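You operate a simulated robot arm through the tools that you are given. There is no shell and no other tool.

You run a simulated robot arm. Do the job below in one go: nothing can be reset, and whatever is moved stays where it is left.

TASK
Brush the tea stain out of both tumblers on the grey mat, then rinse the grey brush.
Fine: soap tub; rinse it under the mixer, lay it back, blue handle off.

Only the result counts: the job must be done as asked and must still hold three seconds after the hand-in. Knocking over, shifting, dropping, spilling or breaking anything else fails it.

THE ROBOT
A 7-joint arm with a two-finger parallel gripper, fixed in place. Base frame: the origin is on the floor under the middle of its stand, x ahead of it, y to its left, z up; the work surface is at about z = 600. Readings come in mm, rad, newtons and seconds.
With the tool pointing down near the work surface it reaches from about 100 to 860 mm from the base axis. Its first joint turns from -0.297 to 2.199 rad. Payload 1.57 kg.
The tool frame sits at the grasp point between the pads (the TCP): z along the fingers, y along the line on which they close. The tips reach 30 mm beyond it. The gripper opens to 80 mm. The fingers are 17 mm wide and 12 mm thick; the gripper's body (40 by 82 mm) begins 80 mm behind the TCP.
Orientation is that of the tool frame in the base frame, as a unit quaternion [x, y, z, w]. With the fingers straight down and closing along the base's y, the tool's x points along the base's -x, its y along +y and its z along -z.

THE INTERFACE
- The arm moves only by the tool arm_command. Its arguments are lists of equal length, an entry for each row: "delta_rot": the turn, a rotation vector about the base's x, y, z in degrees, a list of three; "linear": the shift along the base's x, y, z in mm, a list of three; "fingers": the gripper command, from -1 (fully open) to 1 (shut), values between in proportion. In form: {"delta_rot": [[ax, ay, az], ...], "linear": [[x, y, z], ...], "fingers": [fingers, ...]}. A call has 1 to 20 rows; each row is the pose to reach, as a shift and turn from the pose commanded when the call began. A row lasts 0.2 s, in which the tool goes at most 50 mm and 0.15 rad; a call with a longer step from one row to the next is refused whole, and so is a gripper value outside its range. Where a pose cannot be reached the arm comes as near as it can. A force on the tool above 90 N (or 10 N above the force at the start of the call, whichever is more), or a blocked arm, ends the call early, and 0.2 s more pass. Each finger travels about 45 mm/s and halts on what it meets, pressing with about 43 N; the grip force reading is that of the motor and also rises with nothing between the fingers. The clock runs only during rows and for 0.2 s after the last one: add rows that repeat a pose to give the fingers time. The reply holds the time, the measured pose of the TCP, the force on the tool along the base axes, the opening and the grip force, in the units named above and with some noise, with the torque about the TCP (base axes, N m) and any sound that the robot's microphone picked up.
- Cameras (640 x 400 px; columns grow to the right, rows downward): "scene" is fixed at [220.3, -651.1, 1631.3]; the picture's right is [0.56, -0.83, 0.00], its down [-0.57, -0.39, -0.72] and it looks along [0.60, 0.41, -0.69] (base axes); focal length 329 px, centre (320, 200). "wrist" rides on the gripper at [72, -7, -122] in the tool frame; the picture's right is [0.09, 1.00, 0.00], its down [-0.84, 0.08, -0.54] and it looks along [-0.54, 0.05, 0.84] (tool axes); focal length 238 px, centre (320, 200). There is no depth. A picture from a camera that has moved, and an enlarged one, comes with that camera's place and axes in the base frame and with its lens.
- snapshot(camera): a new picture of that camera. The clock stands still meanwhile.
- move_column(by): slides the trunk up (or, below 0, down) by that many mm; the arm rides with it, the base frame stays. It gives what a move gives, with no picture.
- zoom(camera, box): a new picture of the part [left, top, right, bottom] of that camera's present view, enlarged. The clock stands still meanwhile.
- hand_in(): hands the job in; it is judged then, once.

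Nothing tells you positions but the pictures and the camera data. Unless the task says otherwise, let go and move clear before handing in.

The tools are called after ">>>" as a command line: name --argument value ..., lists and objects as JSON in quotes. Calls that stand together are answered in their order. arm_command: Moves the arm, as the interface text tells. Its arguments: {"type":"object","properties":{"delta_rot":{"type":"array"},"linear":{"type":"array"},"fingers":{"type":"array"}},"required":["delta_rot","linear","fingers"]} The other tools are called the same way: move_column (by) moves the trunk up or down; snapshot (camera) takes a picture; zoom (camera, box) takes an enlarged picture of a part of a camera's view; hand_in () hands the job in.

At the start:

```text
time_s: 0.0
ee_pos: [512.7, -24.8, 1272.4]
orientation: [0.0, 1.0, 0.0, 0.001]
ft_force: [0.1, -0.3, 0.8]
torque: [0.01, 0.03, 0.02]
finger_gap: 80.0
finger_force: 0.0
trunk travel left (down, up): [-725.0, 65.0]
```

scene: 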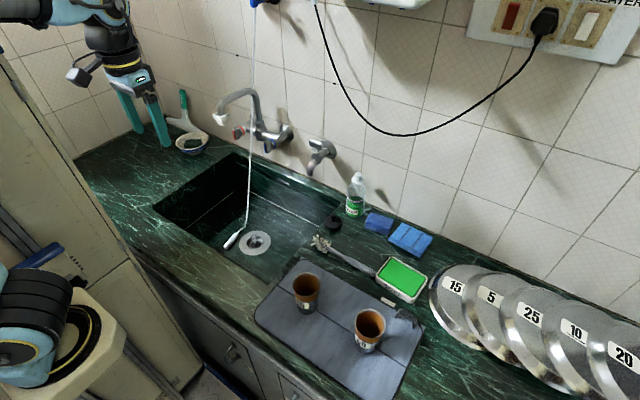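
wrist: 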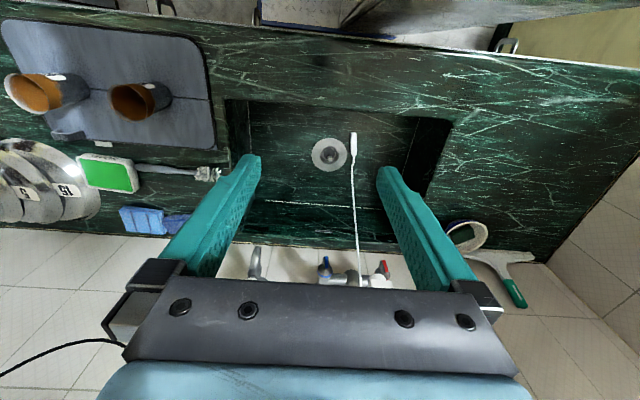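

I see a sink with a mixer tap, a grey mat with two tumblers, a grey-handled brush lying against the soap tub (white with green), and plates with numbers at the right. I will look closer before moving anything.

>>> zoom --camera "scene" --box '[240, 220, 440, 400]'

>>> zoom --camera "scene" --box '[160, 70, 360, 260]'

>>> zoom --camera "scene" --box '[300, 160, 450, 310]'

>>> zoom --camera "wrist" --box '[0, 40, 260, 260]'

>>> zoom --camera "wrist" --box '[220, 200, 540, 320]'

```text
2.22 times, centred on (340, 310) of scene
camera zoom: at [220.3, -651.1, 1631.3], right [0.56, -0.83, 0.0], down [-0.57, -0.39, -0.72], along [0.6, 0.41, -0.69], focal length 730 px, centre (276, -44)
```

zoom: 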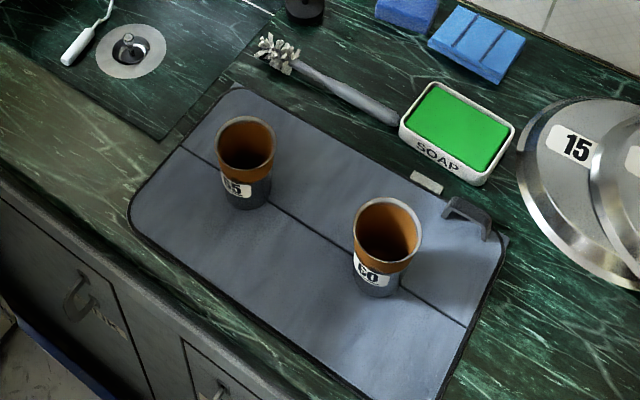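

```text
2.11 times, centred on (260, 165) of scene
camera zoom: at [220.3, -651.1, 1631.3], right [0.56, -0.83, 0.0], down [-0.57, -0.39, -0.72], along [0.6, 0.41, -0.69], focal length 692 px, centre (446, 274)
```

zoom: 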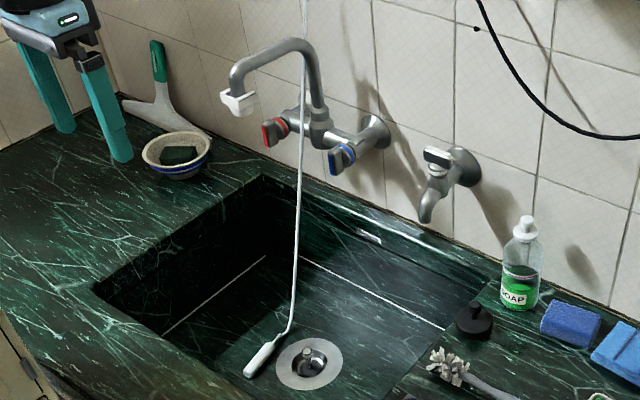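

```text
2.67 times, centred on (375, 235) of scene
camera zoom: at [220.3, -651.1, 1631.3], right [0.56, -0.83, 0.0], down [-0.57, -0.39, -0.72], along [0.6, 0.41, -0.69], focal length 876 px, centre (173, 107)
```

zoom: 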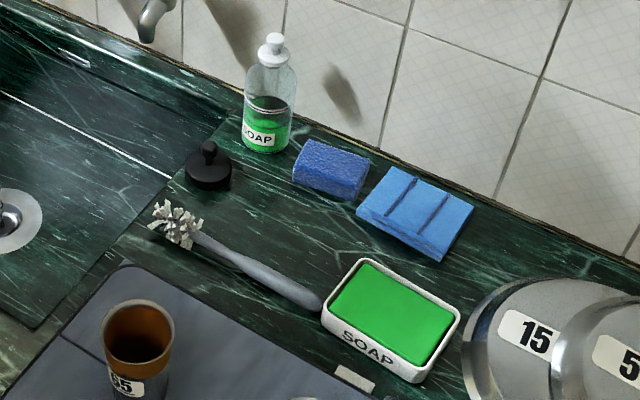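

```text
1.82 times, centred on (130, 150) of wrist
camera zoom: at [440.9, -32.5, 1393.1], right [-0.09, 1.0, 0.0], down [0.84, 0.08, 0.54], along [0.54, 0.05, -0.84], focal length 433 px, centre (666, 291)
```

zoom: 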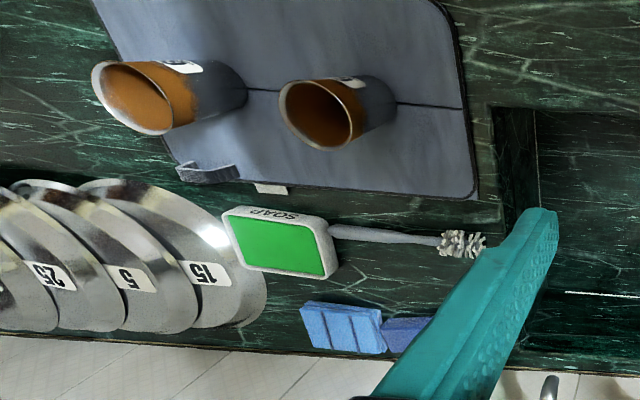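

```text
2.00 times, centred on (380, 260) of wrist
camera zoom: at [440.9, -32.5, 1393.1], right [-0.09, 1.0, 0.0], down [0.84, 0.08, 0.54], along [0.54, 0.05, -0.84], focal length 477 px, centre (200, 80)
```

zoom: 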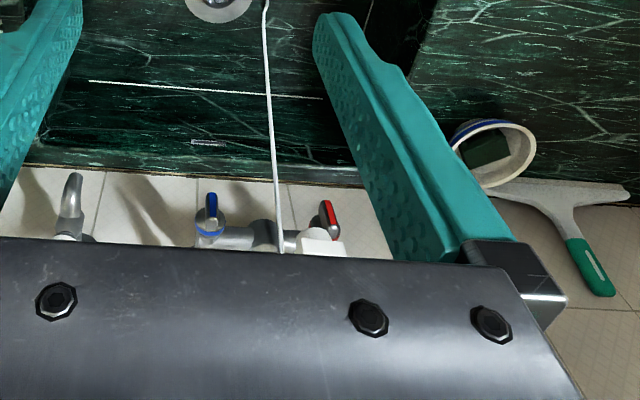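

The rays from the two cameras meet at about z = 835 for the counter top, with the sink bottom near z = 600. That puts the tumbler rims near (559, -380, 928) and (558, -554, 932), the brush along y at x ≈ 743, the mixer nozzle near (799, 116, 1105) and the blue handle near (910, 24, 981). I'll look at the left of the scene and the tap in more detail.

>>> zoom --camera "scene" --box '[0, 0, 200, 200]'

>>> zoom --camera "scene" --box '[0, 200, 200, 400]'

>>> zoom --camera "scene" --box '[200, 70, 350, 170]'

>>> zoom --camera "scene" --box '[300, 220, 420, 300]'

```text
2.00 times, centred on (100, 100) of scene
camera zoom: at [220.3, -651.1, 1631.3], right [0.56, -0.83, 0.0], down [-0.57, -0.39, -0.72], along [0.6, 0.41, -0.69], focal length 657 px, centre (760, 400)
```

zoom: 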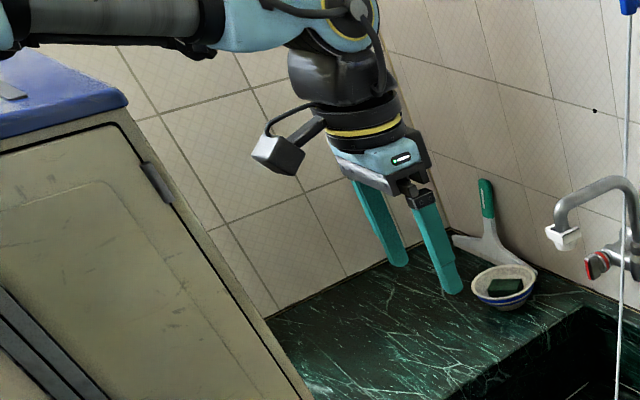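

```text
2.00 times, centred on (100, 300) of scene
camera zoom: at [220.3, -651.1, 1631.3], right [0.56, -0.83, 0.0], down [-0.57, -0.39, -0.72], along [0.6, 0.41, -0.69], focal length 657 px, centre (760, 0)
```

zoom: 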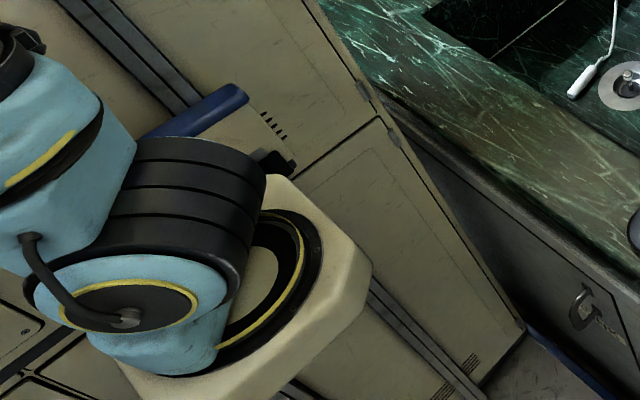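

```text
4.00 times, centred on (275, 120) of scene
camera zoom: at [220.3, -651.1, 1631.3], right [0.56, -0.83, 0.0], down [-0.57, -0.39, -0.72], along [0.6, 0.41, -0.69], focal length 1314 px, centre (500, 520)
```

zoom: 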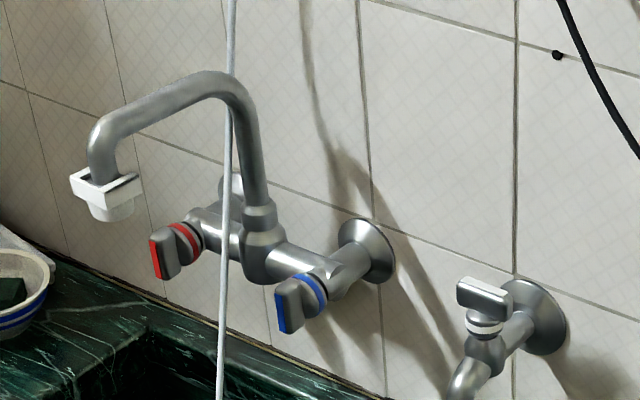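

```text
5.00 times, centred on (360, 260) of scene
camera zoom: at [220.3, -651.1, 1631.3], right [0.56, -0.83, 0.0], down [-0.57, -0.39, -0.72], along [0.6, 0.41, -0.69], focal length 1643 px, centre (120, -100)
```

zoom: 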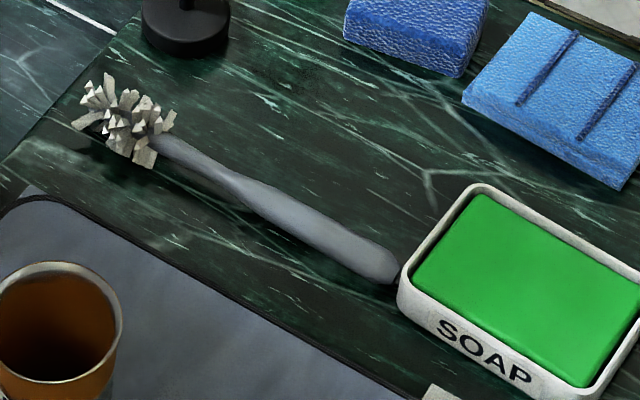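

The mixer has a red and a blue paddle, and a cord hangs beside it that I must stay clear of. A locker also stands under the arm on the left, so before lowering the trunk I'll swing the arm at this safe height toward the mat and look again.

>>> arm_command --delta_rot '[[0, 0, 0], [0, 0, 0], [0, 0, 0], [0, 0, 0], [0, 0, 0], [0, 0, 0]]' --linear '[[0, -40, 0], [0, -80, 0], [0, -120, 0], [0, -160, 0], [0, -200, 0], [0, -240, 0]]' --fingers '[-1, -1, -1, -1, -1, -1]'

>>> snapshot --camera "scene"

>>> snapshot --camera "wrist"

```text
time_s: 1.4
ee_pos: [513.4, -262.7, 1271.3]
orientation: [0.0, 1.0, 0.0, 0.0]
ft_force: [-0.2, 0.9, 0.9]
torque: [-0.03, 0.01, 0.01]
finger_gap: 80.0
finger_force: 0.1
trunk travel left (down, up): [-725.0, 65.0]
```

```text
taken
```

scene: 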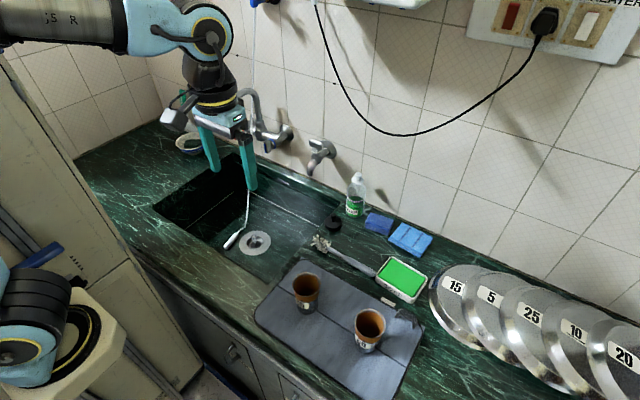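

```text
taken
camera wrist: at [442.3, -268.3, 1391.7], right [-0.09, 1.0, 0.0], down [0.84, 0.08, 0.54], along [0.54, 0.05, -0.84], focal length 238 px, centre (320, 200)
```

wrist: 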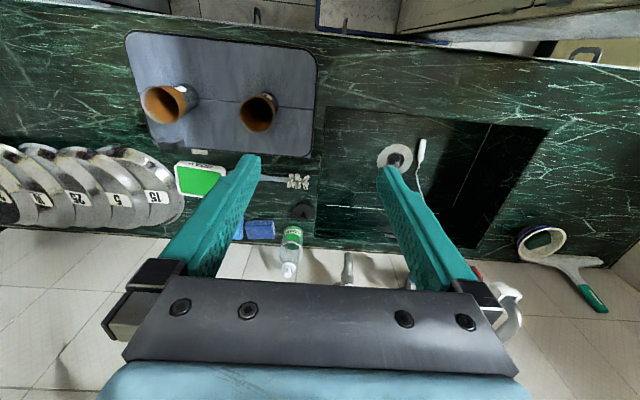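

The move went cleanly and the pose matches the command. I'll continue toward tumbler B at this height to test the reach on that side.

>>> arm_command --delta_rot '[[0, 0, 0], [0, 0, 0], [0, 0, 0], [0, 0, 0], [0, 0, 0], [0, 0, 0]]' --linear '[[10, -40, 0], [20, -80, 0], [30, -120, 0], [40, -160, 0], [45, -200, 0], [45, -240, 0]]' --fingers '[-1, -1, -1, -1, -1, -1]'

>>> snapshot --camera "scene"

>>> snapshot --camera "wrist"

```text
time_s: 2.8
ee_pos: [556.5, -505.6, 1273.9]
orientation: [-0.001, 1.0, 0.0, 0.0]
ft_force: [0.0, 1.1, -1.0]
torque: [-0.02, 0.01, -0.01]
finger_gap: 80.0
finger_force: 0.0
trunk travel left (down, up): [-725.0, 65.0]
```

```text
taken
```

scene: 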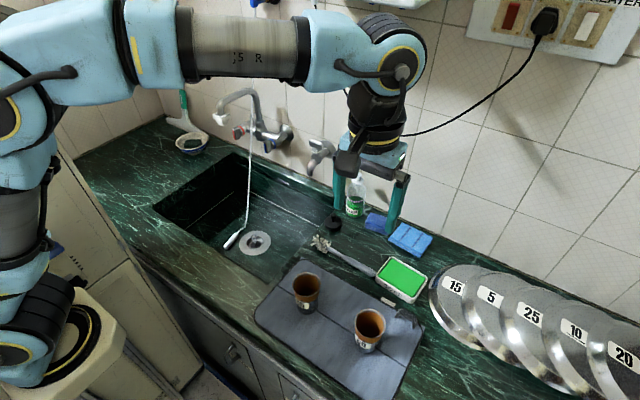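

```text
taken
camera wrist: at [485.2, -512.0, 1395.0], right [-0.09, 1.0, 0.0], down [0.84, 0.08, 0.54], along [0.54, 0.05, -0.84], focal length 238 px, centre (320, 200)
```

wrist: 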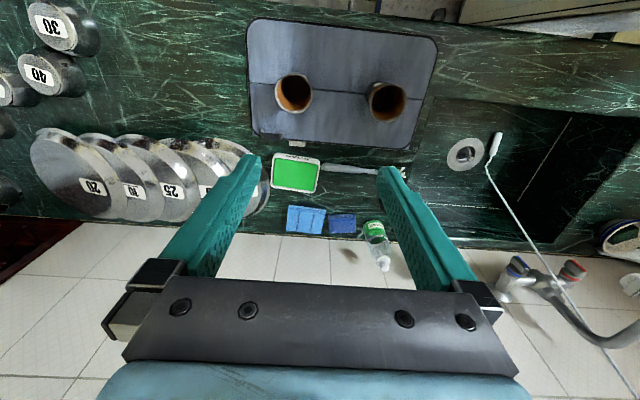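

The arm reaches tumbler B's side without trouble. From here I'll take enlarged wrist views to fix the positions and height of the counter objects.

>>> zoom --camera "wrist" --box '[235, 10, 445, 160]'

>>> zoom --camera "wrist" --box '[260, 130, 420, 240]'

>>> zoom --camera "wrist" --box '[430, 100, 640, 400]'

>>> zoom --camera "scene" --box '[0, 0, 450, 400]'

```text
2.67 times, centred on (340, 85) of wrist
camera zoom: at [485.2, -512.0, 1395.0], right [-0.09, 1.0, 0.0], down [0.84, 0.08, 0.54], along [0.54, 0.05, -0.84], focal length 636 px, centre (267, 507)
```

zoom: 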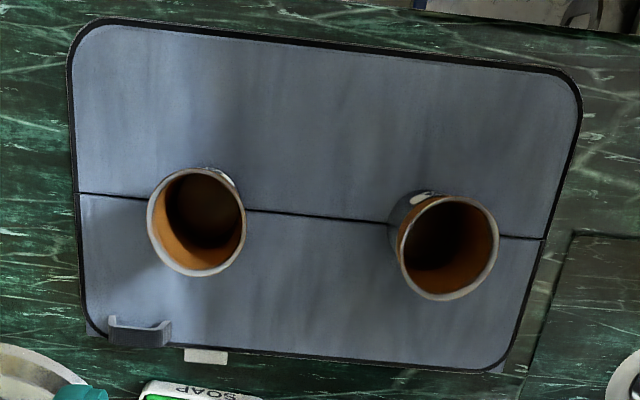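

```text
3.64 times, centred on (340, 185) of wrist
camera zoom: at [485.2, -512.0, 1395.0], right [-0.09, 1.0, 0.0], down [0.84, 0.08, 0.54], along [0.54, 0.05, -0.84], focal length 867 px, centre (247, 254)
```

zoom: 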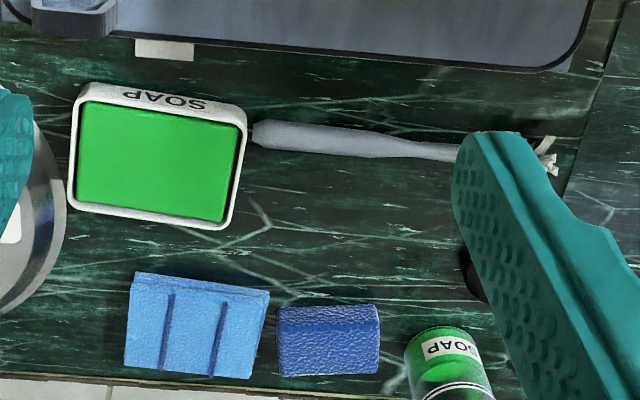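

```text
1.33 times, centred on (535, 250) of wrist
camera zoom: at [485.2, -512.0, 1395.0], right [-0.09, 1.0, 0.0], down [0.84, 0.08, 0.54], along [0.54, 0.05, -0.84], focal length 318 px, centre (33, 133)
```

zoom: 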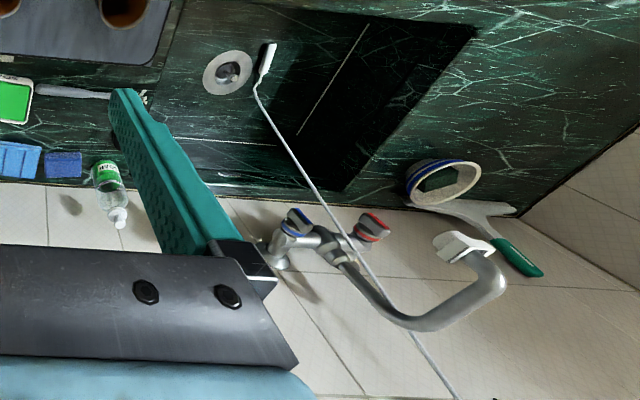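

```text
1.00 times, centred on (225, 200) of scene (not enlarged: the box is as wide or as high as the picture)
camera zoom: at [220.3, -651.1, 1631.3], right [0.56, -0.83, 0.0], down [-0.57, -0.39, -0.72], along [0.6, 0.41, -0.69], focal length 329 px, centre (415, 200)
```

zoom: 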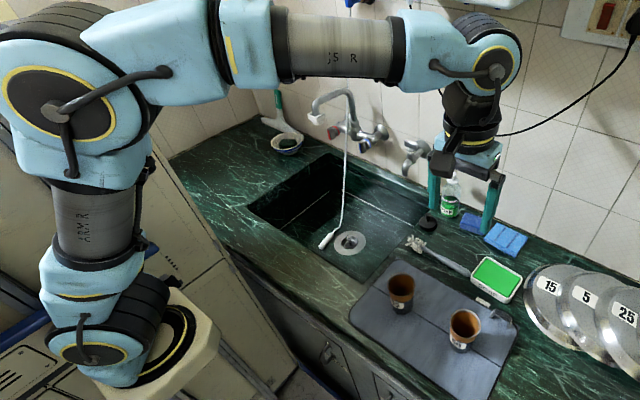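

Triangulation now gives the counter at about z = 825, the brush along y from about -487 to -272 at x ≈ 740, and the rims at A (559, -380) and B (559, -553), both near z = 930. The cord runs close to the mixer at y ≈ 100, so next I'll go back in front of the tap at a safe distance and tilt the hand forward to look at the blue handle.

>>> arm_command --delta_rot '[[0, 0, 0], [0, 0, 0], [0, 0, 0], [0, 0, 0], [0, 0, 0], [0, 0, 0], [0, 0, 0], [0, 0, 0], [0, 0, 0], [0, 0, 0], [0, 0, 0], [0, 0, 0], [0, -8, 0], [0, -16, 0], [0, -24, 0], [0, -32, 0], [0, -40, 0], [0, -48, 0], [0, -50, 0]]' --linear '[[-5, 45, 0], [-10, 90, 0], [-15, 135, 0], [-20, 180, 0], [-25, 225, 0], [-30, 270, 0], [-35, 315, 0], [-40, 360, 0], [-40, 405, 0], [-40, 450, 0], [-40, 480, 0], [-40, 500, 0], [-40, 500, -20], [-40, 500, -40], [-40, 500, -60], [-40, 500, -80], [-40, 500, -100], [-40, 500, -120], [-40, 500, -120]]' --fingers '[-1, -1, -1, -1, -1, -1, -1, -1, -1, -1, -1, -1, -1, -1, -1, -1, -1, -1, -1]'

>>> snapshot --camera "wrist"

>>> snapshot --camera "scene"

```text
time_s: 6.8
ee_pos: [532.3, -11.1, 1169.3]
orientation: [0.011, 0.917, -0.01, 0.4]
ft_force: [0.1, 0.0, 0.4]
torque: [-0.01, 0.02, 0.0]
finger_gap: 80.1
finger_force: 0.1
out of reach, approached as far as the arm can: row 18, 19
trunk travel left (down, up): [-725.0, 65.0]
```

```text
taken
camera wrist: at [394.4, -12.8, 1199.2], right [-0.04, 1.0, -0.08], down [0.17, 0.08, 0.98], along [0.98, 0.02, -0.18], focal length 238 px, centre (320, 200)
```

wrist: 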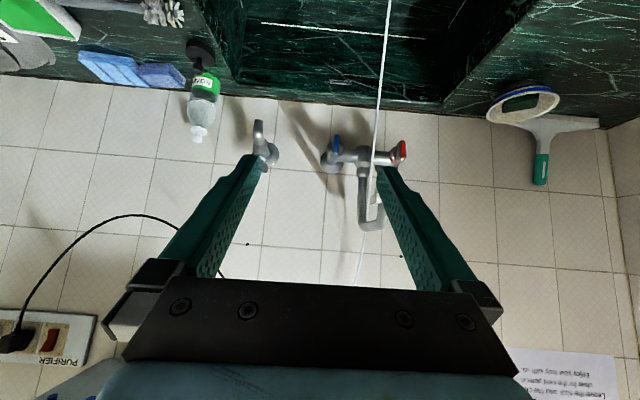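

```text
taken
```

scene: 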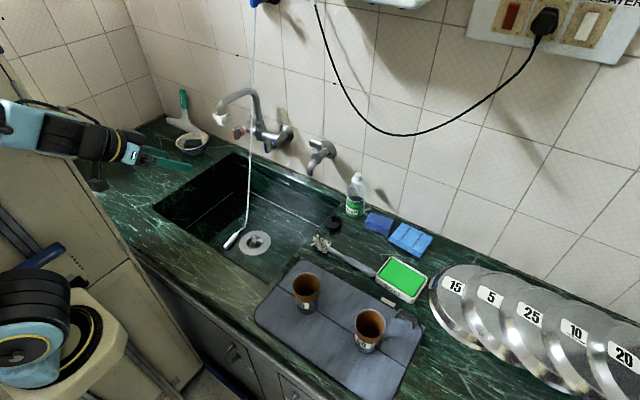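

From here I see both paddles standing upright, with the cord passing in front of the mixer. I'll zoom in on the tap.

>>> zoom --camera "wrist" --box '[290, 100, 430, 240]'

>>> zoom --camera "wrist" --box '[60, 0, 260, 160]'

```text
2.86 times, centred on (360, 170) of wrist
camera zoom: at [394.4, -12.8, 1199.2], right [-0.04, 1.0, -0.08], down [0.17, 0.08, 0.98], along [0.98, 0.02, -0.18], focal length 681 px, centre (206, 286)
```

zoom: 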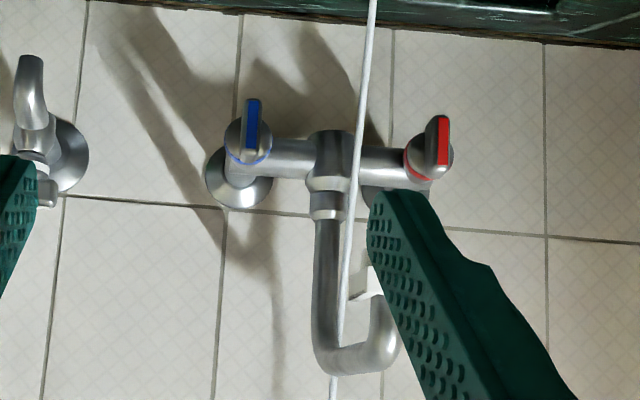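

```text
2.50 times, centred on (160, 80) of wrist
camera zoom: at [394.4, -12.8, 1199.2], right [-0.04, 1.0, -0.08], down [0.17, 0.08, 0.98], along [0.98, 0.02, -0.18], focal length 596 px, centre (720, 500)
```

zoom: 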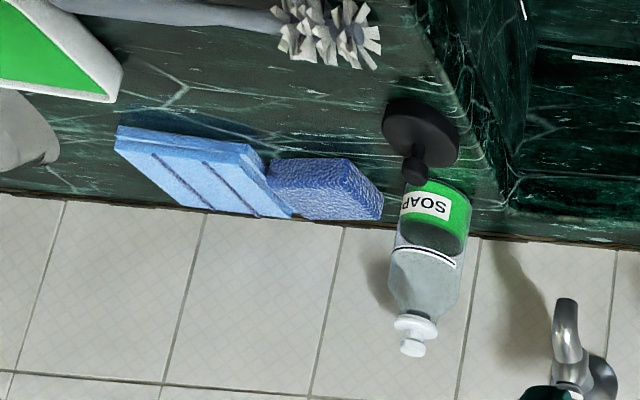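

Blue is an upright bar whose front centre is about (880, 22, 983), turning about the x axis, and the cord is about 75 mm to its left. I'll bring the hand forward to x ≈ 700 in line with the paddle and finish levelling it so the fingers point at the wall.

>>> arm_command --delta_rot '[[0, 0, 0], [0, 0, 0], [0, 0, 0], [0, 0, 0], [0, 0, 0], [0, -8, 0], [0, -16, 0], [0, -24, 0], [0, -32, 0], [0, -40, 0], [0, -40, 0]]' --linear '[[30, 5, -25], [60, 10, -50], [90, 15, -80], [120, 20, -110], [150, 27, -140], [170, 27, -165], [170, 27, -165], [170, 27, -165], [170, 27, -165], [170, 27, -165], [170, 27, -165]]' --fingers '[-1, -1, -0.5, 0, 0, 0, 0, 0, 0, 0, 0]'

>>> snapshot --camera "wrist"

>>> snapshot --camera "scene"

```text
time_s: 9.2
ee_pos: [700.2, 24.0, 1004.6]
orientation: [0.01, 0.723, -0.009, 0.691]
ft_force: [0.5, 0.4, -0.3]
torque: [0.0, -0.01, 0.0]
finger_gap: 39.8
finger_force: 0.0
trunk travel left (down, up): [-725.0, 65.0]
```

```text
taken
camera wrist: at [575.9, 20.6, 937.8], right [0.02, 1.0, -0.09], down [-0.5, 0.09, 0.86], along [0.86, 0.03, 0.5], focal length 238 px, centre (320, 200)
```

wrist: 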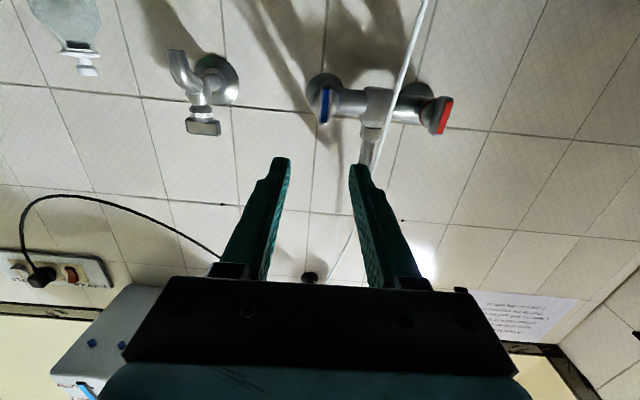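

```text
taken
```

scene: 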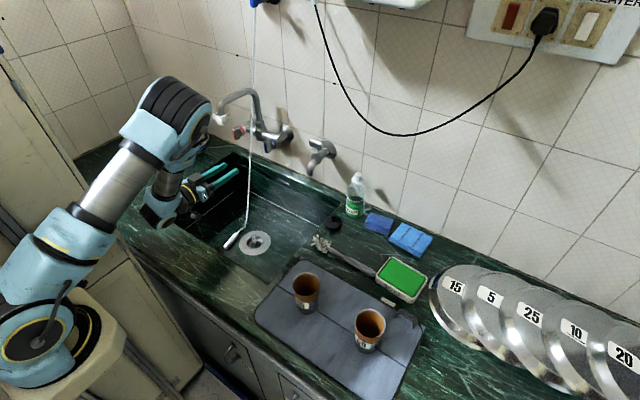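

The hand is now level and reads (700, 24, 1005). I'll zoom in on the arm to check how its links lie relative to the spout before going further forward.

>>> zoom --camera "scene" --box '[0, 60, 300, 250]'

>>> zoom --camera "wrist" --box '[290, 50, 470, 170]'

```text
2.11 times, centred on (150, 155) of scene
camera zoom: at [220.3, -651.1, 1631.3], right [0.56, -0.83, 0.0], down [-0.57, -0.39, -0.72], along [0.6, 0.41, -0.69], focal length 692 px, centre (678, 295)
```

zoom: 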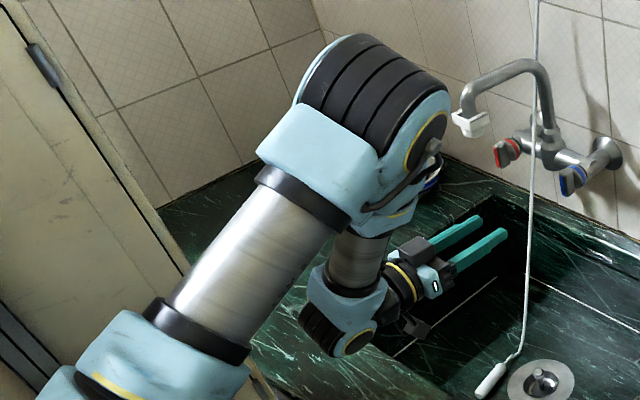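

```text
3.33 times, centred on (380, 110) of wrist
camera zoom: at [575.9, 20.6, 937.8], right [0.02, 1.0, -0.09], down [-0.5, 0.09, 0.86], along [0.86, 0.03, 0.5], focal length 794 px, centre (120, 500)
```

zoom: 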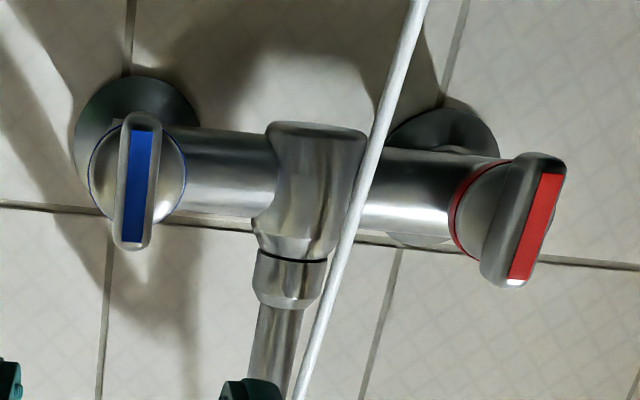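

The elbow stays well behind the spout, and the paddle front centre refines to about (880, 24, 982), roughly 49 tall and 14 wide. I'll line up and advance until the tips are just short of it, then check.

>>> arm_command --delta_rot '[[0, -1, 0.5], [0, -2.6, 1.5], [0, -2.6, 1.5], [0, -2.6, 1.5], [0, -2.6, 1.5], [0, -2.6, 1.5], [0, -2.6, 1.5]]' --linear '[[0, 0, -12], [20, 0, -22.6], [50, 0, -22.6], [80, 0, -22.6], [105, 0, -22.6], [125, 0, -22.6], [125, 0, -22.6]]' --fingers '[0, 0, 0, 0, 0, 0, 0]'

>>> zoom --camera "wrist" --box '[200, 60, 480, 260]'

>>> snapshot --camera "scene"

>>> zoom --camera "scene" --box '[160, 60, 340, 200]'

```text
time_s: 10.8
ee_pos: [828.2, 23.4, 981.6]
orientation: [0.001, 0.707, -0.001, 0.707]
ft_force: [0.1, 0.4, -0.6]
torque: [-0.01, 0.0, -0.02]
finger_gap: 39.9
finger_force: 0.0
trunk travel left (down, up): [-725.0, 65.0]
```

```text
2.00 times, centred on (340, 160) of wrist
camera zoom: at [705.1, 17.2, 910.0], right [0.0, 1.0, -0.09], down [-0.54, 0.08, 0.84], along [0.84, 0.05, 0.54], focal length 477 px, centre (280, 280)
```

zoom: 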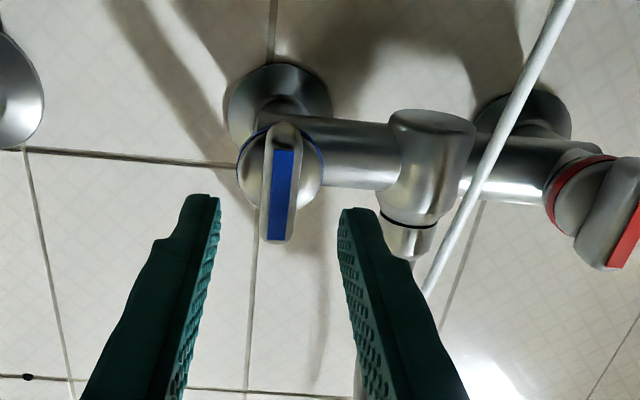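

```text
taken
```

scene: 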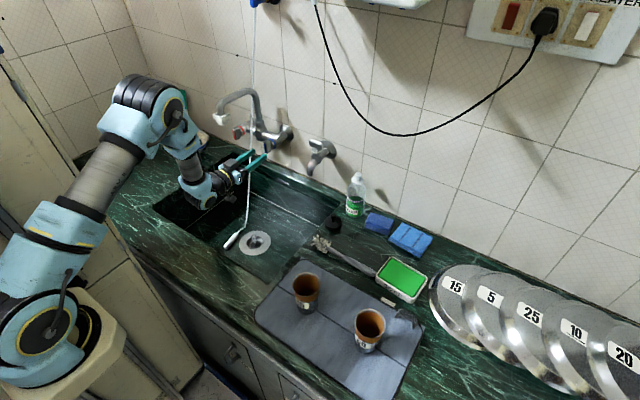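

```text
2.86 times, centred on (250, 130) of scene
camera zoom: at [220.3, -651.1, 1631.3], right [0.56, -0.83, 0.0], down [-0.57, -0.39, -0.72], along [0.6, 0.41, -0.69], focal length 939 px, centre (520, 400)
```

zoom: 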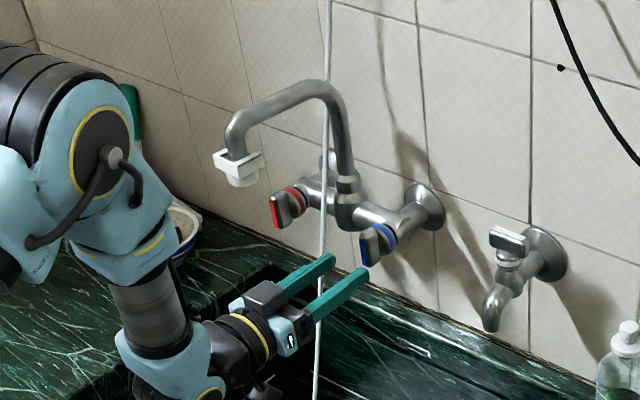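

The bar sits centred between the fingers, about 20 mm ahead of the tips. I'll advance 40 mm so the tips straddle it, then close.

>>> arm_command --delta_rot '[[0, 0, 0], [0, 0, 0], [0, 0, 0], [0, 0, 0], [0, 0, 0]]' --linear '[[10, 0.8, 0.5], [20, 0.8, 0.5], [30, 0.8, 0.5], [38, 0.8, 0.5], [38, 0.8, 0.5]]' --fingers '[0, 0, 0, 0, 0]'

>>> zoom --camera "wrist" --box '[200, 60, 480, 260]'

>>> zoom --camera "scene" --box '[200, 90, 340, 200]'

```text
time_s: 12.0
ee_pos: [863.0, 23.2, 981.8]
orientation: [0.002, 0.708, -0.001, 0.706]
ft_force: [0.3, 0.2, 0.1]
torque: [0.03, 0.02, -0.04]
finger_gap: 39.9
finger_force: 0.1
trunk travel left (down, up): [-725.0, 65.0]
```

```text
2.00 times, centred on (340, 160) of wrist
camera zoom: at [741.3, 16.5, 909.6], right [0.0, 1.0, -0.09], down [-0.54, 0.08, 0.84], along [0.84, 0.05, 0.54], focal length 477 px, centre (280, 280)
```

zoom: 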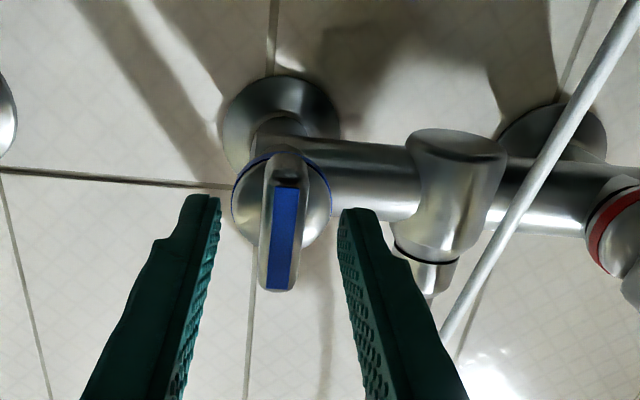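

```text
3.64 times, centred on (270, 145) of scene
camera zoom: at [220.3, -651.1, 1631.3], right [0.56, -0.83, 0.0], down [-0.57, -0.39, -0.72], along [0.6, 0.41, -0.69], focal length 1195 px, centre (502, 400)
```

zoom: 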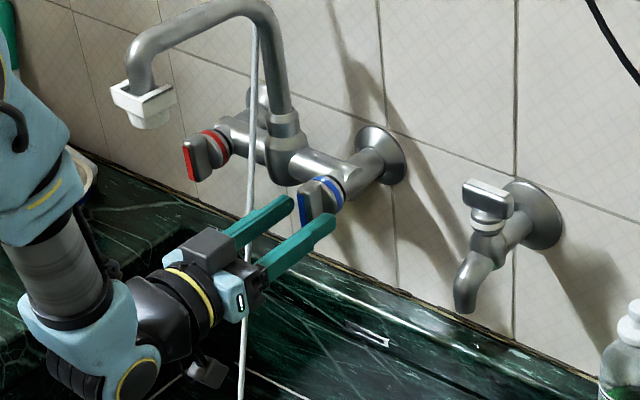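

The tips now overlap the bar by about 15 mm. I'll nudge 4 mm more and close on it.

>>> arm_command --delta_rot '[[0, 0, 0], [0, 0, 0], [0, 0, 0], [0, 0, 0], [0, 0, 0], [0, 0, 0]]' --linear '[[4, 0.5, 0], [4, 0.5, 0], [4, 0.5, 0], [4, 0.5, 0], [4, 0.5, 0], [4, 0.5, 0]]' --fingers '[0, 0.3, 0.6, 0.8, 1, 1]'

>>> zoom --camera "wrist" --box '[200, 60, 480, 260]'

```text
time_s: 13.4
ee_pos: [867.3, 24.2, 982.0]
orientation: [0.001, 0.707, -0.001, 0.707]
ft_force: [0.1, 1.5, -0.8]
torque: [-0.03, -0.26, 0.13]
finger_gap: 15.0
finger_force: 30.5
trunk travel left (down, up): [-725.0, 65.0]
```

```text
2.00 times, centred on (340, 160) of wrist
camera zoom: at [745.2, 17.3, 909.8], right [0.0, 1.0, -0.09], down [-0.54, 0.08, 0.84], along [0.84, 0.05, 0.54], focal length 477 px, centre (280, 280)
```

zoom: 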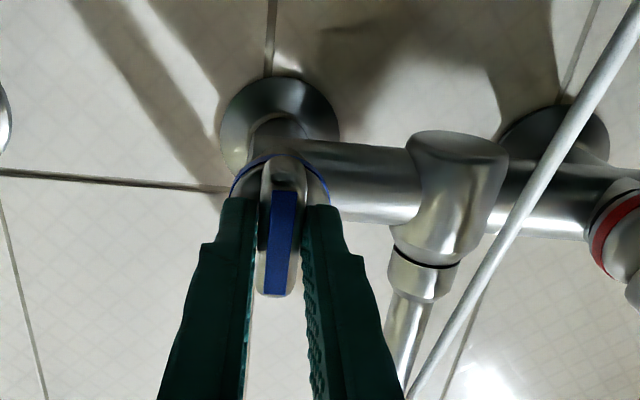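

The grip is good: gap 15 mm, force 30.5 N and almost no side load. I'll turn it counter-clockwise, as seen from the robot, a little at first and watch the torque.

>>> arm_command --delta_rot '[[-6, 0, 0], [-12, 0, 0], [-18, 0, 0], [-18, 0, 0]]' --linear '[[0, 0, 0], [0, 0, 0], [0, 0, 0], [0, 0, 0]]' --fingers '[1, 1, 1, 1]'

>>> zoom --camera "wrist" --box '[200, 60, 480, 260]'

>>> zoom --camera "scene" --box '[180, 90, 340, 260]'

```text
time_s: 14.4
ee_pos: [867.5, 23.4, 982.0]
orientation: [-0.109, 0.699, -0.11, 0.698]
ft_force: [-26.6, -11.0, 3.0]
torque: [-0.02, 0.12, 0.22]
finger_gap: 15.1
finger_force: 30.6
trunk travel left (down, up): [-725.0, 65.0]
```

```text
2.00 times, centred on (340, 160) of wrist
camera zoom: at [745.7, -5.2, 915.5], right [0.0, 0.92, -0.4], down [-0.54, 0.34, 0.77], along [0.84, 0.21, 0.5], focal length 477 px, centre (280, 280)
```

zoom: 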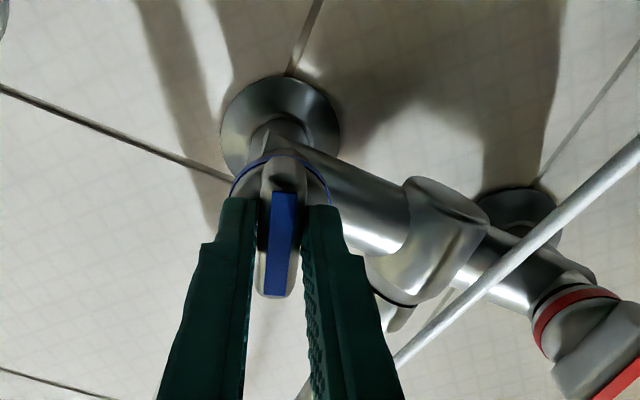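

```text
2.35 times, centred on (260, 175) of scene
camera zoom: at [220.3, -651.1, 1631.3], right [0.56, -0.83, 0.0], down [-0.57, -0.39, -0.72], along [0.6, 0.41, -0.69], focal length 773 px, centre (461, 259)
```

zoom: 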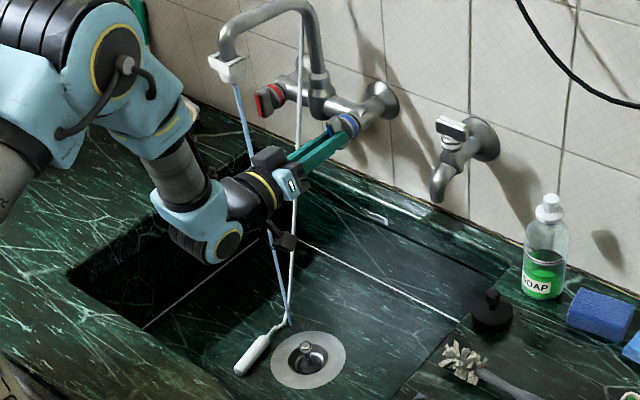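

Water now runs from the mixer into the sink, so counter-clockwise opens it. There's a small push along x, so I'll ease back 1.5 mm and turn it further for a fuller stream.

>>> arm_command --delta_rot '[[0, 0, 0], [-7, 0, 0], [-14, 0, 0], [-21, 0, 0], [-28, 0, 0], [-32, 0, 0], [-32, 0, 0]]' --linear '[[-1.5, 0, 0], [-1.5, 0, 0], [-1.5, 0, 0], [-1.5, 0, 0], [-1.5, 0, 0], [-1.5, 0, 0], [-1.5, 0, 0]]' --fingers '[1, 1, 1, 1, 1, 1, 1]'

>>> zoom --camera "scene" --box '[180, 90, 340, 260]'

>>> zoom --camera "wrist" --box '[200, 60, 480, 260]'

```text
time_s: 16.0
ee_pos: [867.0, 22.4, 983.3]
orientation: [-0.296, 0.641, -0.302, 0.641]
ft_force: [10.8, -24.3, 5.8]
torque: [0.07, -0.03, -0.07]
finger_gap: 14.8
finger_force: 30.5
trunk travel left (down, up): [-725.0, 65.0]
```

```text
2.35 times, centred on (260, 175) of scene
camera zoom: at [220.3, -651.1, 1631.3], right [0.56, -0.83, 0.0], down [-0.57, -0.39, -0.72], along [0.6, 0.41, -0.69], focal length 773 px, centre (461, 259)
```

zoom: 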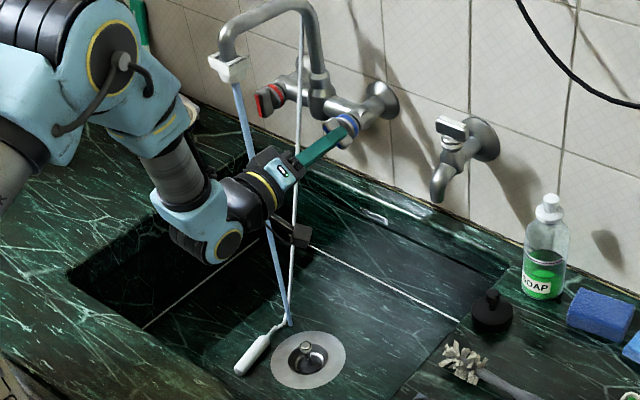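

```text
2.00 times, centred on (340, 160) of wrist
camera zoom: at [745.7, -36.9, 940.9], right [0.01, 0.57, -0.82], down [-0.54, 0.69, 0.48], along [0.84, 0.44, 0.31], focal length 477 px, centre (280, 280)
```

zoom: 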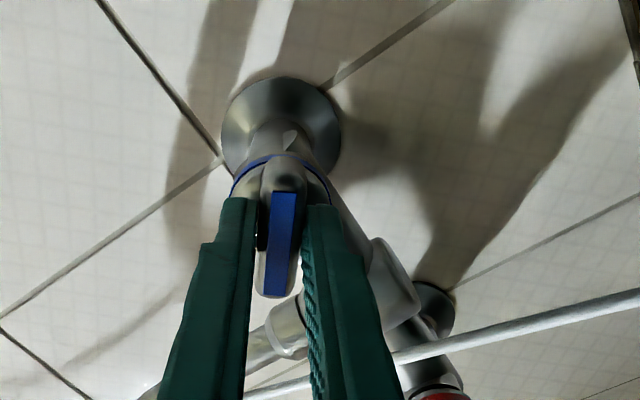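

The stream is now full, with the paddle about 50° open. I'll let go and back straight out, turning the hand upright again once clear.

>>> arm_command --delta_rot '[[0, 0, 0], [0, 0, 0], [0, 0, 0], [0, 0, 0], [0, 0, 0], [0, 0, 0], [0, 0, 0], [0, 0, 0], [0, 0, 0]]' --linear '[[0, 0, 0], [0, 0, 0], [0, 0, 0], [-20, 0, 0], [-50, 0, 0], [-80, 0, 0], [-110, 0, 0], [-140, 0, 0], [-150, 0, 0]]' --fingers '[0.3, 0, 0, 0, 0, 0, 0, 0, 0]'

>>> snapshot --camera "scene"

>>> snapshot --camera "wrist"

```text
time_s: 18.0
ee_pos: [715.2, 26.1, 981.8]
orientation: [-0.298, 0.641, -0.299, 0.641]
ft_force: [0.0, -0.1, -0.6]
torque: [0.0, 0.02, 0.02]
finger_gap: 40.0
finger_force: 0.0
trunk travel left (down, up): [-725.0, 65.0]
```

```text
taken
```

scene: 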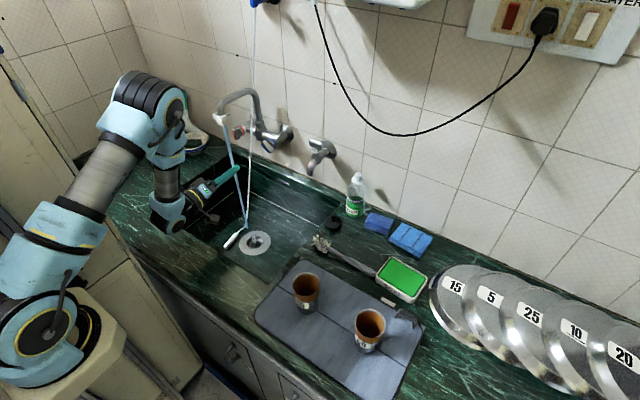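

```text
taken
camera wrist: at [593.7, -33.3, 940.7], right [0.0, 0.57, -0.82], down [-0.54, 0.69, 0.48], along [0.84, 0.44, 0.31], focal length 238 px, centre (320, 200)
```

wrist: 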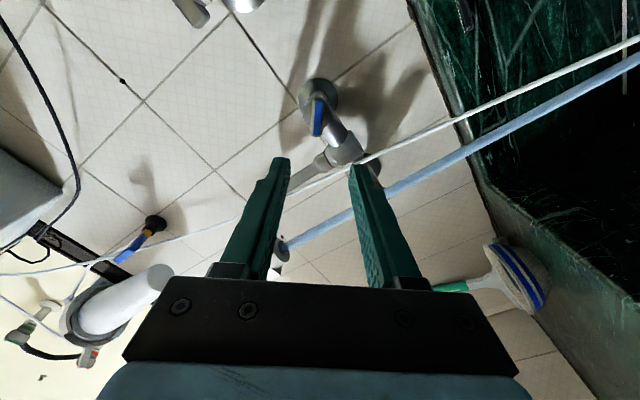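

The water runs steadily into the sink and the hand is clear. Next I'll turn the hand so the fingers point down and close along x, moving away from the stream toward the brush side.

>>> arm_command --delta_rot '[[0, 0, 0], [-8, 0, 0], [-16, 0, 0], [-24, 0, 0], [-32, 0, 0], [-40, 0, 0], [-40, 0, 0]]' --linear '[[-10, -20, 10], [-20, -50, 25], [-30, -80, 40], [-40, -110, 60], [-50, -140, 80], [-55, -160, 100], [-55, -160, 100]]' --fingers '[0, 0, 0, 0, 0, 0, 0]'

>>> arm_command --delta_rot '[[0, 8, 0], [0, 16, 0], [0, 24, 0], [0, 32, 0], [0, 40, 0], [0, 48, 0], [0, 56, 0], [0, 64, 0], [0, 72, 0], [0, 80, 0], [0, 88, 0], [0, 90, 0], [0, 90, 0]]' --linear '[[0, -10, 8], [0, -20, 16], [0, -30, 24], [0, -40, 32], [0, -50, 40], [0, -60, 48], [0, -70, 56], [0, -80, 64], [0, -90, 72], [0, -100, 80], [0, -110, 80], [0, -110, 80], [0, -110, 80]]' --fingers '[0, 0, 0, 0, 0, 0, 0, 0, 0, 0, 0, 0, 0]'

>>> snapshot --camera "scene"

>>> snapshot --camera "wrist"

```text
time_s: 19.6
ee_pos: [642.0, -149.0, 1023.7]
orientation: [-0.404, 0.548, -0.502, 0.534]
ft_force: [0.3, 1.1, 0.7]
torque: [-0.03, 0.0, -0.02]
finger_gap: 40.0
finger_force: 0.1
out of reach, approached as far as the arm can: row 3, 4, 5, 6, 7
trunk travel left (down, up): [-725.0, 65.0]
```

```text
time_s: 22.4
ee_pos: [639.4, -255.5, 1106.2]
orientation: [-0.642, 0.764, -0.068, -0.011]
ft_force: [0.5, 0.2, 0.3]
torque: [-0.01, 0.03, -0.01]
finger_gap: 40.0
finger_force: 0.1
out of reach, approached as far as the arm can: row 1, 2, 3, 4, 8
trunk travel left (down, up): [-725.0, 65.0]
```

```text
taken
```

scene: 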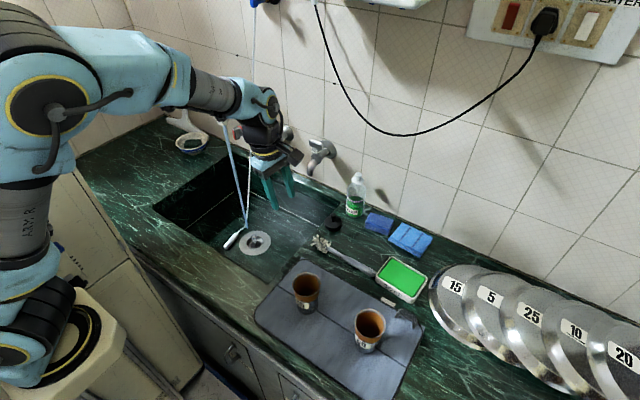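

```text
taken
camera wrist: at [625.5, -313.2, 1234.0], right [-0.99, 0.08, -0.08], down [0.04, 0.9, 0.44], along [0.11, 0.44, -0.89], focal length 238 px, centre (320, 200)
```

wrist: 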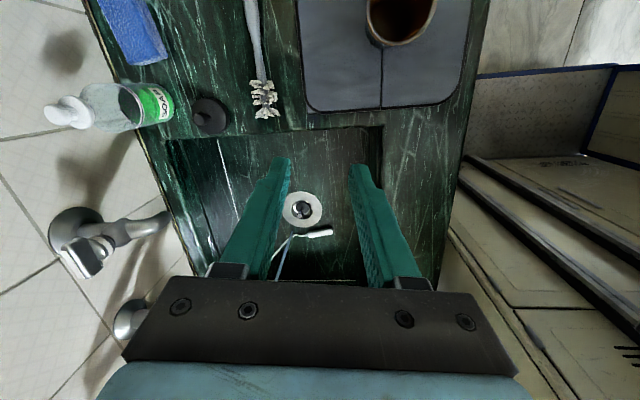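

The hand is about 12° off vertical and not yet aligned. I'll correct that and move above the brush handle near (740, -430), staying high to test the reach.

>>> arm_command --delta_rot '[[3.2, 2.3, 5], [6.4, 4.6, 9.9], [6.4, 4.6, 9.9], [6.4, 4.6, 9.9], [6.4, 4.6, 9.9], [6.4, 4.6, 9.9], [6.4, 4.6, 9.9]]' --linear '[[10, -20, 0], [30, -45, -10], [50, -75, -30], [70, -105, -50], [85, -135, -75], [100, -165, -100], [100, -165, -100]]' --fingers '[0, 0, -0.2, -0.3, -0.3, -0.3, -0.3]'

>>> snapshot --camera "wrist"

>>> snapshot --camera "scene"

```text
time_s: 24.0
ee_pos: [738.2, -420.9, 1000.4]
orientation: [-0.706, 0.708, -0.001, 0.0]
ft_force: [0.5, -0.3, 0.1]
torque: [0.03, 0.01, 0.02]
finger_gap: 52.1
finger_force: 0.0
trunk travel left (down, up): [-725.0, 65.0]
```

```text
taken
camera wrist: at [746.0, -493.4, 1122.3], right [-1.0, -0.09, 0.0], down [-0.08, 0.84, 0.54], along [-0.05, 0.54, -0.84], focal length 238 px, centre (320, 200)
```

wrist: 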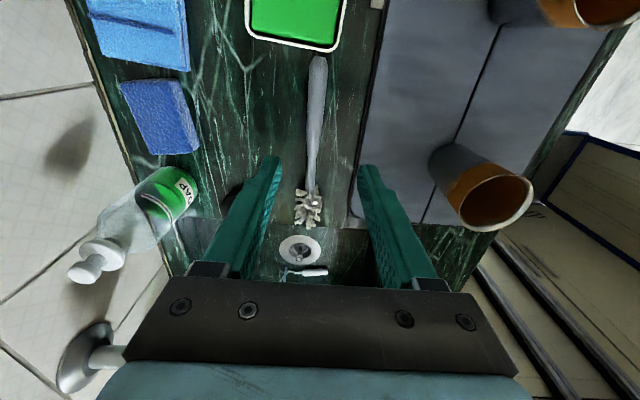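

```text
taken
```

scene: 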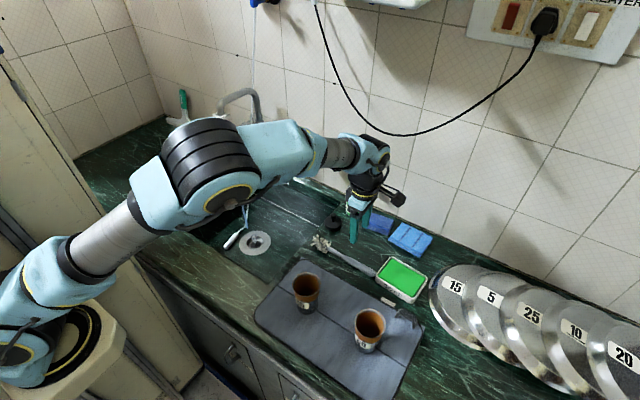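

Reach is fine here. The brush axis sits at x ≈ 746.5, with its end at y ≈ -484 and its tip near y ≈ -265. I'll move over y = -430 and lower to z = 900, then check alignment.

>>> arm_command --delta_rot '[[0, 0, 0], [0, 0, 0], [0, 0, 0], [0, 0, 0], [0, 0, 0]]' --linear '[[8.3, -9, -10], [8.3, -9, -40], [8.3, -9, -70], [8.3, -9, -98], [8.3, -9, -98]]' --fingers '[-0.3, -0.3, -0.3, -0.3, -0.3]'

>>> zoom --camera "wrist" --box '[200, 20, 440, 240]'

>>> zoom --camera "scene" --box '[280, 180, 460, 310]'

```text
time_s: 25.2
ee_pos: [747.3, -432.7, 906.8]
orientation: [-0.706, 0.708, -0.002, 0.0]
ft_force: [-0.6, 0.6, 0.4]
torque: [0.01, 0.0, 0.02]
finger_gap: 51.7
finger_force: 0.1
trunk travel left (down, up): [-725.0, 65.0]
```

```text
1.82 times, centred on (320, 130) of wrist
camera zoom: at [755.5, -503.8, 1027.5], right [-1.0, -0.09, 0.0], down [-0.08, 0.84, 0.54], along [-0.05, 0.54, -0.84], focal length 433 px, centre (320, 327)
```

zoom: 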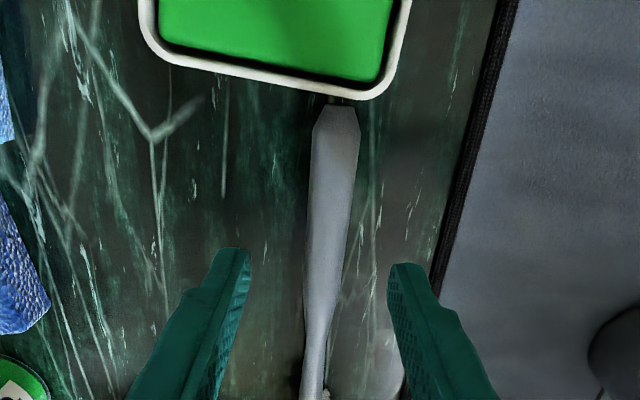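

```text
3.08 times, centred on (370, 245) of scene
camera zoom: at [220.3, -651.1, 1631.3], right [0.56, -0.83, 0.0], down [-0.57, -0.39, -0.72], along [0.6, 0.41, -0.69], focal length 1011 px, centre (166, 62)
```

zoom: 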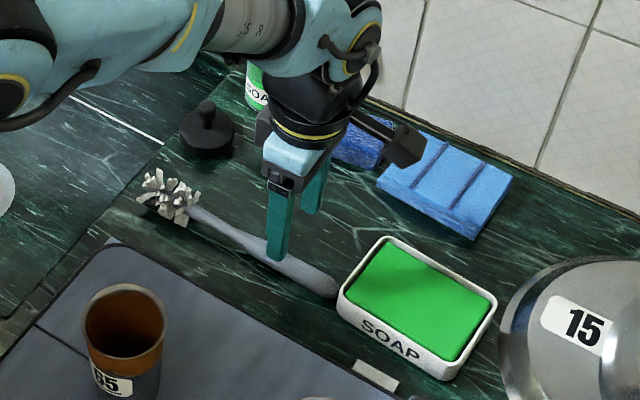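

The handle lies between the fingers, only about 2 mm off centre. I'll correct that and lower so the tips sit just above the counter.

>>> arm_command --delta_rot '[[0, 0, 0], [0, 0, 0], [0, 0, 0], [0, 0, 0], [0, 0, 0]]' --linear '[[-2, 1, -15], [-2, 1, -28], [-2, 1, -38], [-2, 1, -40], [-2, 1, -40]]' --fingers '[-0.3, -0.3, -0.3, -0.3, -0.3]'

>>> zoom --camera "wrist" --box '[200, 20, 440, 240]'

>>> zoom --camera "scene" --box '[300, 200, 440, 300]'

```text
time_s: 26.4
ee_pos: [747.0, -430.2, 864.6]
orientation: [-0.706, 0.708, -0.002, 0.0]
ft_force: [-0.1, -1.0, -0.5]
torque: [0.0, 0.03, 0.02]
finger_gap: 52.0
finger_force: 0.1
trunk travel left (down, up): [-725.0, 65.0]
```

```text
1.82 times, centred on (320, 130) of wrist
camera zoom: at [753.8, -501.8, 987.5], right [-1.0, -0.09, 0.0], down [-0.08, 0.84, 0.54], along [-0.05, 0.54, -0.84], focal length 433 px, centre (320, 327)
```

zoom: 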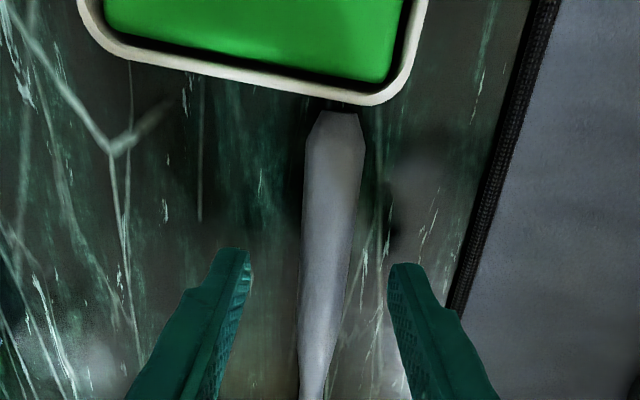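

```text
4.00 times, centred on (370, 250) of scene
camera zoom: at [220.3, -651.1, 1631.3], right [0.56, -0.83, 0.0], down [-0.57, -0.39, -0.72], along [0.6, 0.41, -0.69], focal length 1314 px, centre (120, 0)
```

zoom: 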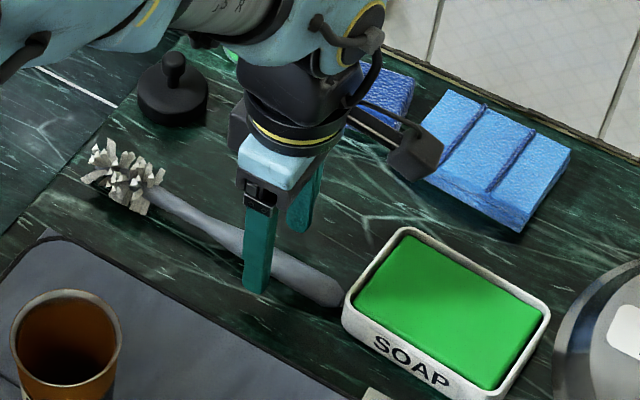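

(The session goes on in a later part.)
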